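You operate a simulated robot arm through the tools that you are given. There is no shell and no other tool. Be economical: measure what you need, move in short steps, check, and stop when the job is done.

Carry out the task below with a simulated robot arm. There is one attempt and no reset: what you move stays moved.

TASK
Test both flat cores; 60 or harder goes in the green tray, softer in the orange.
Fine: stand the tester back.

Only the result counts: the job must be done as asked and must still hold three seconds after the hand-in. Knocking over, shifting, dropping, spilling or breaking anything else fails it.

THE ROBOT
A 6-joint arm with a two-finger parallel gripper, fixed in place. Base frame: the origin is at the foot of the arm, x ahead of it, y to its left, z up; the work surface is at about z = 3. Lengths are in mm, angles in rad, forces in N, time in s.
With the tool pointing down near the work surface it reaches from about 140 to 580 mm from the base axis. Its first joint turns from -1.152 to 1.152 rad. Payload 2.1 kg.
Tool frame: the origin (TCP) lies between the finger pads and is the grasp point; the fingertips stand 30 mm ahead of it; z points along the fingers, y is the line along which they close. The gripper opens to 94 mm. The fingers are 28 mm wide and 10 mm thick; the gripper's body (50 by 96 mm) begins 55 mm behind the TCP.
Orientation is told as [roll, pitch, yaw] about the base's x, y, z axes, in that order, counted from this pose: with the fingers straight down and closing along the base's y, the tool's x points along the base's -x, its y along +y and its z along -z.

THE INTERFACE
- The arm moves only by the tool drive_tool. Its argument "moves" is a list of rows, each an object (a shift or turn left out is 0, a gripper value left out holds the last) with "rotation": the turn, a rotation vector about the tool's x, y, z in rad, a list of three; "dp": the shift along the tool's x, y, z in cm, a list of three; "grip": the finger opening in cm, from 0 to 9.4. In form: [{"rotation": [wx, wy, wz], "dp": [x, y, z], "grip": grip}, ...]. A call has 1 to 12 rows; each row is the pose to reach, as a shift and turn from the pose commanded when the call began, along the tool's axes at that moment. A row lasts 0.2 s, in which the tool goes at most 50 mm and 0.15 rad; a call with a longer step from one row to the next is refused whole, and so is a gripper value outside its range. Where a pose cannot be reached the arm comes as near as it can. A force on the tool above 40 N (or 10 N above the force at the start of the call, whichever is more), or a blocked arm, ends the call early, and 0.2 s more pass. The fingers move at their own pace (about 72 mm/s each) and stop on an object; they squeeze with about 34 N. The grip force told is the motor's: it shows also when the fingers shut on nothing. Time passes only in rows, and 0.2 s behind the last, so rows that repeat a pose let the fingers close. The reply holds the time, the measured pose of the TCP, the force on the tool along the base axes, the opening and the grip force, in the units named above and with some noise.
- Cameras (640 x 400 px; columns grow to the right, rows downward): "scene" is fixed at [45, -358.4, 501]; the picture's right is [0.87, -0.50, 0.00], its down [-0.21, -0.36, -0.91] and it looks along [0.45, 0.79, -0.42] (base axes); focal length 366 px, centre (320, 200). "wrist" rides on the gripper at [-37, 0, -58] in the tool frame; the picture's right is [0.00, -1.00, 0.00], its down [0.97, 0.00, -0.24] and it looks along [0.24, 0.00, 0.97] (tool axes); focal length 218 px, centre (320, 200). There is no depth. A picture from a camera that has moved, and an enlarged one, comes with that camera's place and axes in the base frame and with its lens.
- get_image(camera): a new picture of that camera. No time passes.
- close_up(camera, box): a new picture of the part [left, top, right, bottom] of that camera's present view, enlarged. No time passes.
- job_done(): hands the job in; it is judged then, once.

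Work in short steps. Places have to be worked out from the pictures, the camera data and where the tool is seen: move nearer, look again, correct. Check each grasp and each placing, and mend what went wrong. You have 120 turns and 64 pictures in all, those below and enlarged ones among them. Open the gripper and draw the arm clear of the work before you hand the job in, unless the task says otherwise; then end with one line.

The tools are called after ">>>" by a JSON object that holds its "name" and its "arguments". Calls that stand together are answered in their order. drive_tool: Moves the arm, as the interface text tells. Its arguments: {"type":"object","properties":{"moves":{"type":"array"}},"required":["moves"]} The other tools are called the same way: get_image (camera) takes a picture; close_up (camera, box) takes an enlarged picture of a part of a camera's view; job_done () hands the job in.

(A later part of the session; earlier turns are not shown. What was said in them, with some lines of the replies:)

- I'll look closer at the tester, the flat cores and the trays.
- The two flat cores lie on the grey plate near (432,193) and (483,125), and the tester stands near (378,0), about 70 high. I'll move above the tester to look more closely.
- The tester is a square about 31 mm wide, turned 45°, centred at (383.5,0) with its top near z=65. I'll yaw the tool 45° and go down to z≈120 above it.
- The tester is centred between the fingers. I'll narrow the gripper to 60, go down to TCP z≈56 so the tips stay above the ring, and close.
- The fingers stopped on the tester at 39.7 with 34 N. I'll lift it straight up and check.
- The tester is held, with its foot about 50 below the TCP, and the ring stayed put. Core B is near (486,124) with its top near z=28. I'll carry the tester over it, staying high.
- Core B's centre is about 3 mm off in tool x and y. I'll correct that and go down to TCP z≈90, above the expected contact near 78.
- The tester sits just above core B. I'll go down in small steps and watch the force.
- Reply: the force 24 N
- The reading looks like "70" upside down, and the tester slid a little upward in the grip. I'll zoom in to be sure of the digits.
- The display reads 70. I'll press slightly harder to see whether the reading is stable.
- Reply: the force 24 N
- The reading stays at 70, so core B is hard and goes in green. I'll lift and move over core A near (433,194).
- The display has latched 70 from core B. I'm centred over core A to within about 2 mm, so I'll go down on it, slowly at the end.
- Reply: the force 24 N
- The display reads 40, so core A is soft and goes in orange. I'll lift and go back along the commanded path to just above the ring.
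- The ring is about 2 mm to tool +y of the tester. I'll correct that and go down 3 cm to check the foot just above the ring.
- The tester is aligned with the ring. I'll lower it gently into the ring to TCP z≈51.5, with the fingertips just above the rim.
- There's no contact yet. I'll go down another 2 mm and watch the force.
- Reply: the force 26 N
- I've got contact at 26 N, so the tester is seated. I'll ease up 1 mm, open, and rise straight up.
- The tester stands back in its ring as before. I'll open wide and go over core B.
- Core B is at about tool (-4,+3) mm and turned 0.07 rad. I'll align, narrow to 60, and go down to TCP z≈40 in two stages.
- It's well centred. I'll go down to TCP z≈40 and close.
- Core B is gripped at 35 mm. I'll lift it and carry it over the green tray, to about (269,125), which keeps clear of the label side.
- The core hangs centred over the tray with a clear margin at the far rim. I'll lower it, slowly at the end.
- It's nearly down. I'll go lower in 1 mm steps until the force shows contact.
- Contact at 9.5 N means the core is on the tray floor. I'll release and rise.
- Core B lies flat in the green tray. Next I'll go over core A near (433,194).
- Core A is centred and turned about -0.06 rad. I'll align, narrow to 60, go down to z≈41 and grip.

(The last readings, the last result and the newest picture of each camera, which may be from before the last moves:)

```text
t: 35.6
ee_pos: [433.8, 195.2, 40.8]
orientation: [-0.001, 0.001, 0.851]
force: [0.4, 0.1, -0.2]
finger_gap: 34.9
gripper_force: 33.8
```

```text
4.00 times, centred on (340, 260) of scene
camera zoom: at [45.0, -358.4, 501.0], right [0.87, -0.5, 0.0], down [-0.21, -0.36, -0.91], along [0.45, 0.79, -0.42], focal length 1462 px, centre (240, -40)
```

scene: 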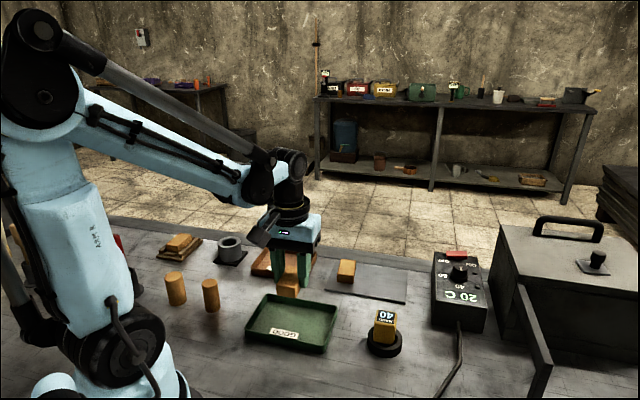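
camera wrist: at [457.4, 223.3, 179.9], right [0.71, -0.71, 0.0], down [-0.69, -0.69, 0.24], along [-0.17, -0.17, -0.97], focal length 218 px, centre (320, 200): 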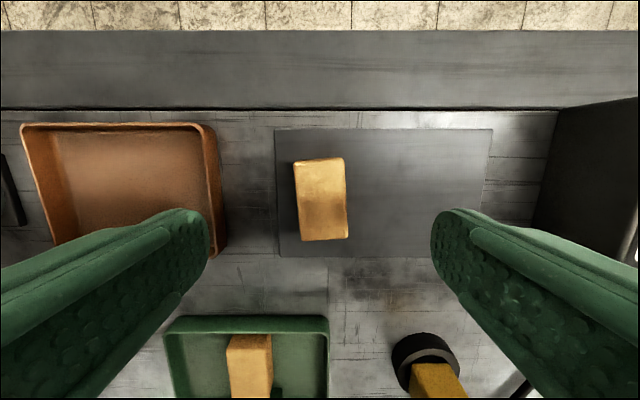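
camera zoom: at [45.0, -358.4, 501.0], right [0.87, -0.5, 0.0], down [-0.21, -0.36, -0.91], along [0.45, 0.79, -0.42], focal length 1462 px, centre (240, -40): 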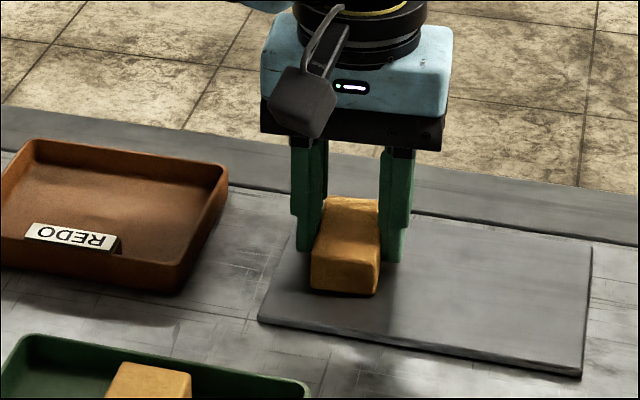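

Core A is gripped at 34.9. I'll lift it and carry it over the orange tray, to about (339,300).

>>> {"name": "drive_tool", "arguments": {"moves": [{"dp": [0, 0, -1]}, {"dp": [0, 0, -4]}, {"dp": [0, 0, -8]}, {"dp": [-0.42, 3.5, -8]}, {"dp": [-0.85, 7, -8], "rotation": [0, 0, 0.03]}, {"dp": [-1.27, 10.5, -8], "rotation": [0, 0, 0.065]}, {"dp": [-1.7, 13.9, -8], "rotation": [0, 0, 0.065]}, {"dp": [-1.7, 13.9, -8], "rotation": [0, 0, 0.065]}]}}

>>> {"name": "get_image", "arguments": {"camera": "wrist"}}

>>> {"name": "close_up", "arguments": {"camera": "scene", "box": [220, 190, 360, 310]}}

```text
t: 37.4
ee_pos: [338.8, 296.5, 122.2]
orientation: [0.0, -0.003, 0.785]
force: [0.0, 0.1, -1.2]
finger_gap: 35.1
gripper_force: 34.1
```

```text
21 pictures are left
camera wrist: at [365.9, 323.6, 178.8], right [0.71, -0.71, 0.0], down [-0.69, -0.69, 0.24], along [-0.17, -0.17, -0.97], focal length 218 px, centre (320, 200)
```

wrist: 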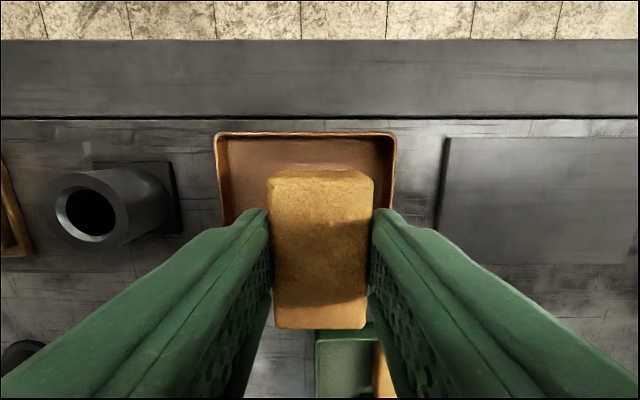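

```text
3.33 times, centred on (290, 250) of scene
camera zoom: at [45.0, -358.4, 501.0], right [0.87, -0.5, 0.0], down [-0.21, -0.36, -0.91], along [0.45, 0.79, -0.42], focal length 1219 px, centre (420, 33)
```

zoom: 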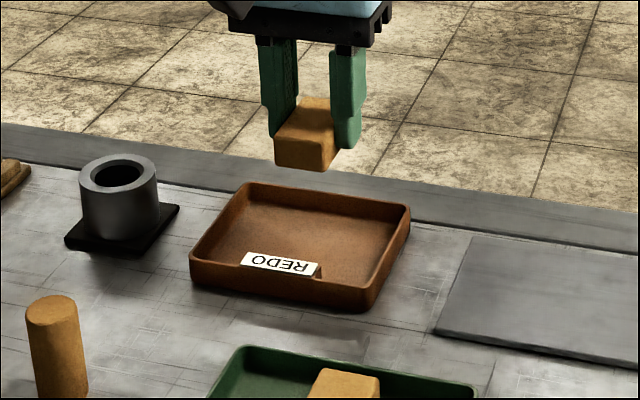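

The tray centre is about 10 mm to tool +y. I'll shift 8 mm and lower.

>>> {"name": "drive_tool", "arguments": {"moves": [{"dp": [-0.2, 0.8, 0]}, {"dp": [-0.2, 0.8, 2.5]}, {"dp": [-0.2, 0.8, 5]}, {"dp": [-0.2, 0.8, 7]}, {"dp": [-0.2, 0.8, 7.7]}, {"dp": [-0.2, 0.8, 7.9]}, {"dp": [-0.2, 0.8, 7.9]}]}}

>>> {"name": "close_up", "arguments": {"camera": "scene", "box": [220, 210, 360, 310]}}

```text
t: 39.0
ee_pos: [334.8, 304.2, 45.3]
orientation: [0.0, -0.001, 0.789]
force: [-0.5, -0.3, -1.0]
finger_gap: 35.0
gripper_force: 34.2
```

```text
4.00 times, centred on (290, 260) of scene
camera zoom: at [45.0, -358.4, 501.0], right [0.87, -0.5, 0.0], down [-0.21, -0.36, -0.91], along [0.45, 0.79, -0.42], focal length 1462 px, centre (440, -40)
```

zoom: 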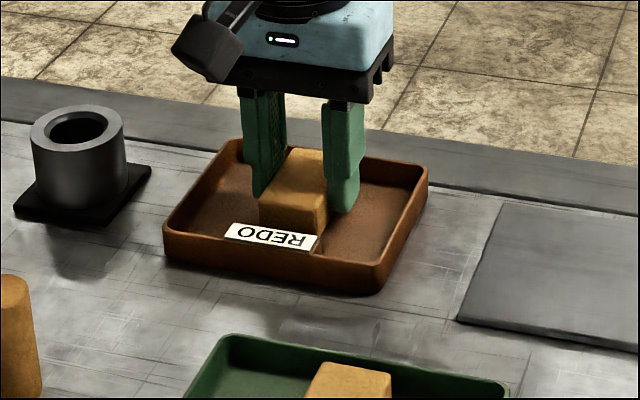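

It looks good. I'll go down in 1–2 mm steps until contact.

>>> {"name": "drive_tool", "arguments": {"moves": [{"dp": [0, 0, 0.15]}, {"dp": [0, 0, 0.3]}, {"dp": [0, 0, 0.4]}, {"dp": [0, 0, 0.4]}]}}

```text
t: 40.0
ee_pos: [336.5, 303.6, 39.4]
orientation: [0.001, -0.001, 0.785]
force: [0.6, 0.5, -0.8]
finger_gap: 35.1
gripper_force: 33.9
```

>>> {"name": "drive_tool", "arguments": {"moves": [{"dp": [0, 0, 0.1]}, {"dp": [0, 0, 0.2]}, {"dp": [0, 0, 0.2]}]}}

```text
t: 40.8
ee_pos: [336.2, 304.9, 38.1]
orientation: [-0.001, -0.001, 0.785]
force: [-1.0, -1.9, 24.2]
finger_gap: 35.1
gripper_force: 34.2
```

The core is on the tray floor. I'll ease off, release and rise.

>>> {"name": "drive_tool", "arguments": {"moves": [{"dp": [0, 0, -0.1]}, {"dp": [0, 0, -0.1], "grip": 5.5}, {"dp": [0, 0, -0.1]}, {"dp": [0, 0, -0.1]}, {"dp": [0, 0, -2]}, {"dp": [0, 0, -5]}, {"dp": [0, 0, -9]}, {"dp": [0, 0, -13], "grip": 9.4}, {"dp": [0, 0, -16]}]}}

>>> {"name": "get_image", "arguments": {"camera": "wrist"}}

>>> {"name": "get_image", "arguments": {"camera": "scene"}}

```text
t: 42.8
ee_pos: [335.5, 306.9, 200.2]
orientation: [0.0, 0.0, 0.785]
force: [-0.3, -0.1, -0.9]
finger_gap: 94.2
gripper_force: 0.1
```

```text
18 pictures are left
camera wrist: at [360.7, 331.9, 257.0], right [0.71, -0.71, 0.0], down [-0.69, -0.69, 0.24], along [-0.17, -0.17, -0.97], focal length 218 px, centre (320, 200)
```

wrist: 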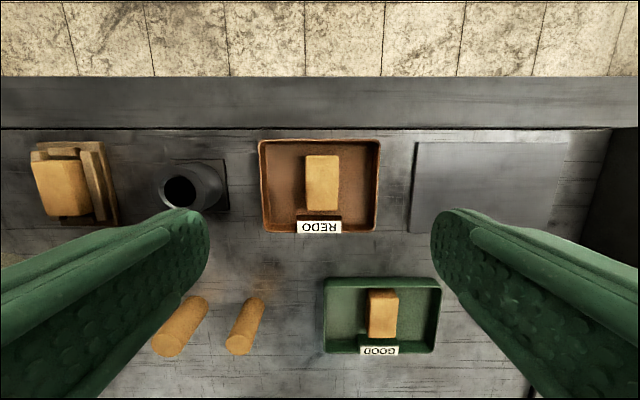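

```text
17 pictures are left
```

scene: 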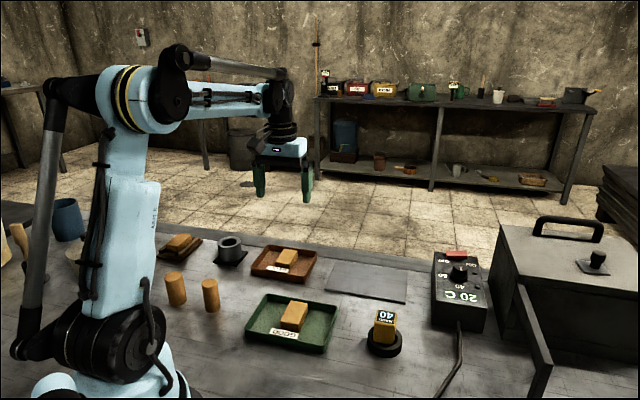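

The soft core (40) is in the orange tray, the hard core (70) is in the green tray, and the tester stands in its ring. Nothing else has moved, and the arm is clear and open.

>>> {"name": "job_done", "arguments": {}}

```text
The job is handed in.
```

I tested both flat cores: the one reading 70 is in the green tray, the one reading 40 is in the orange tray, and the tester is standing back in its ring.
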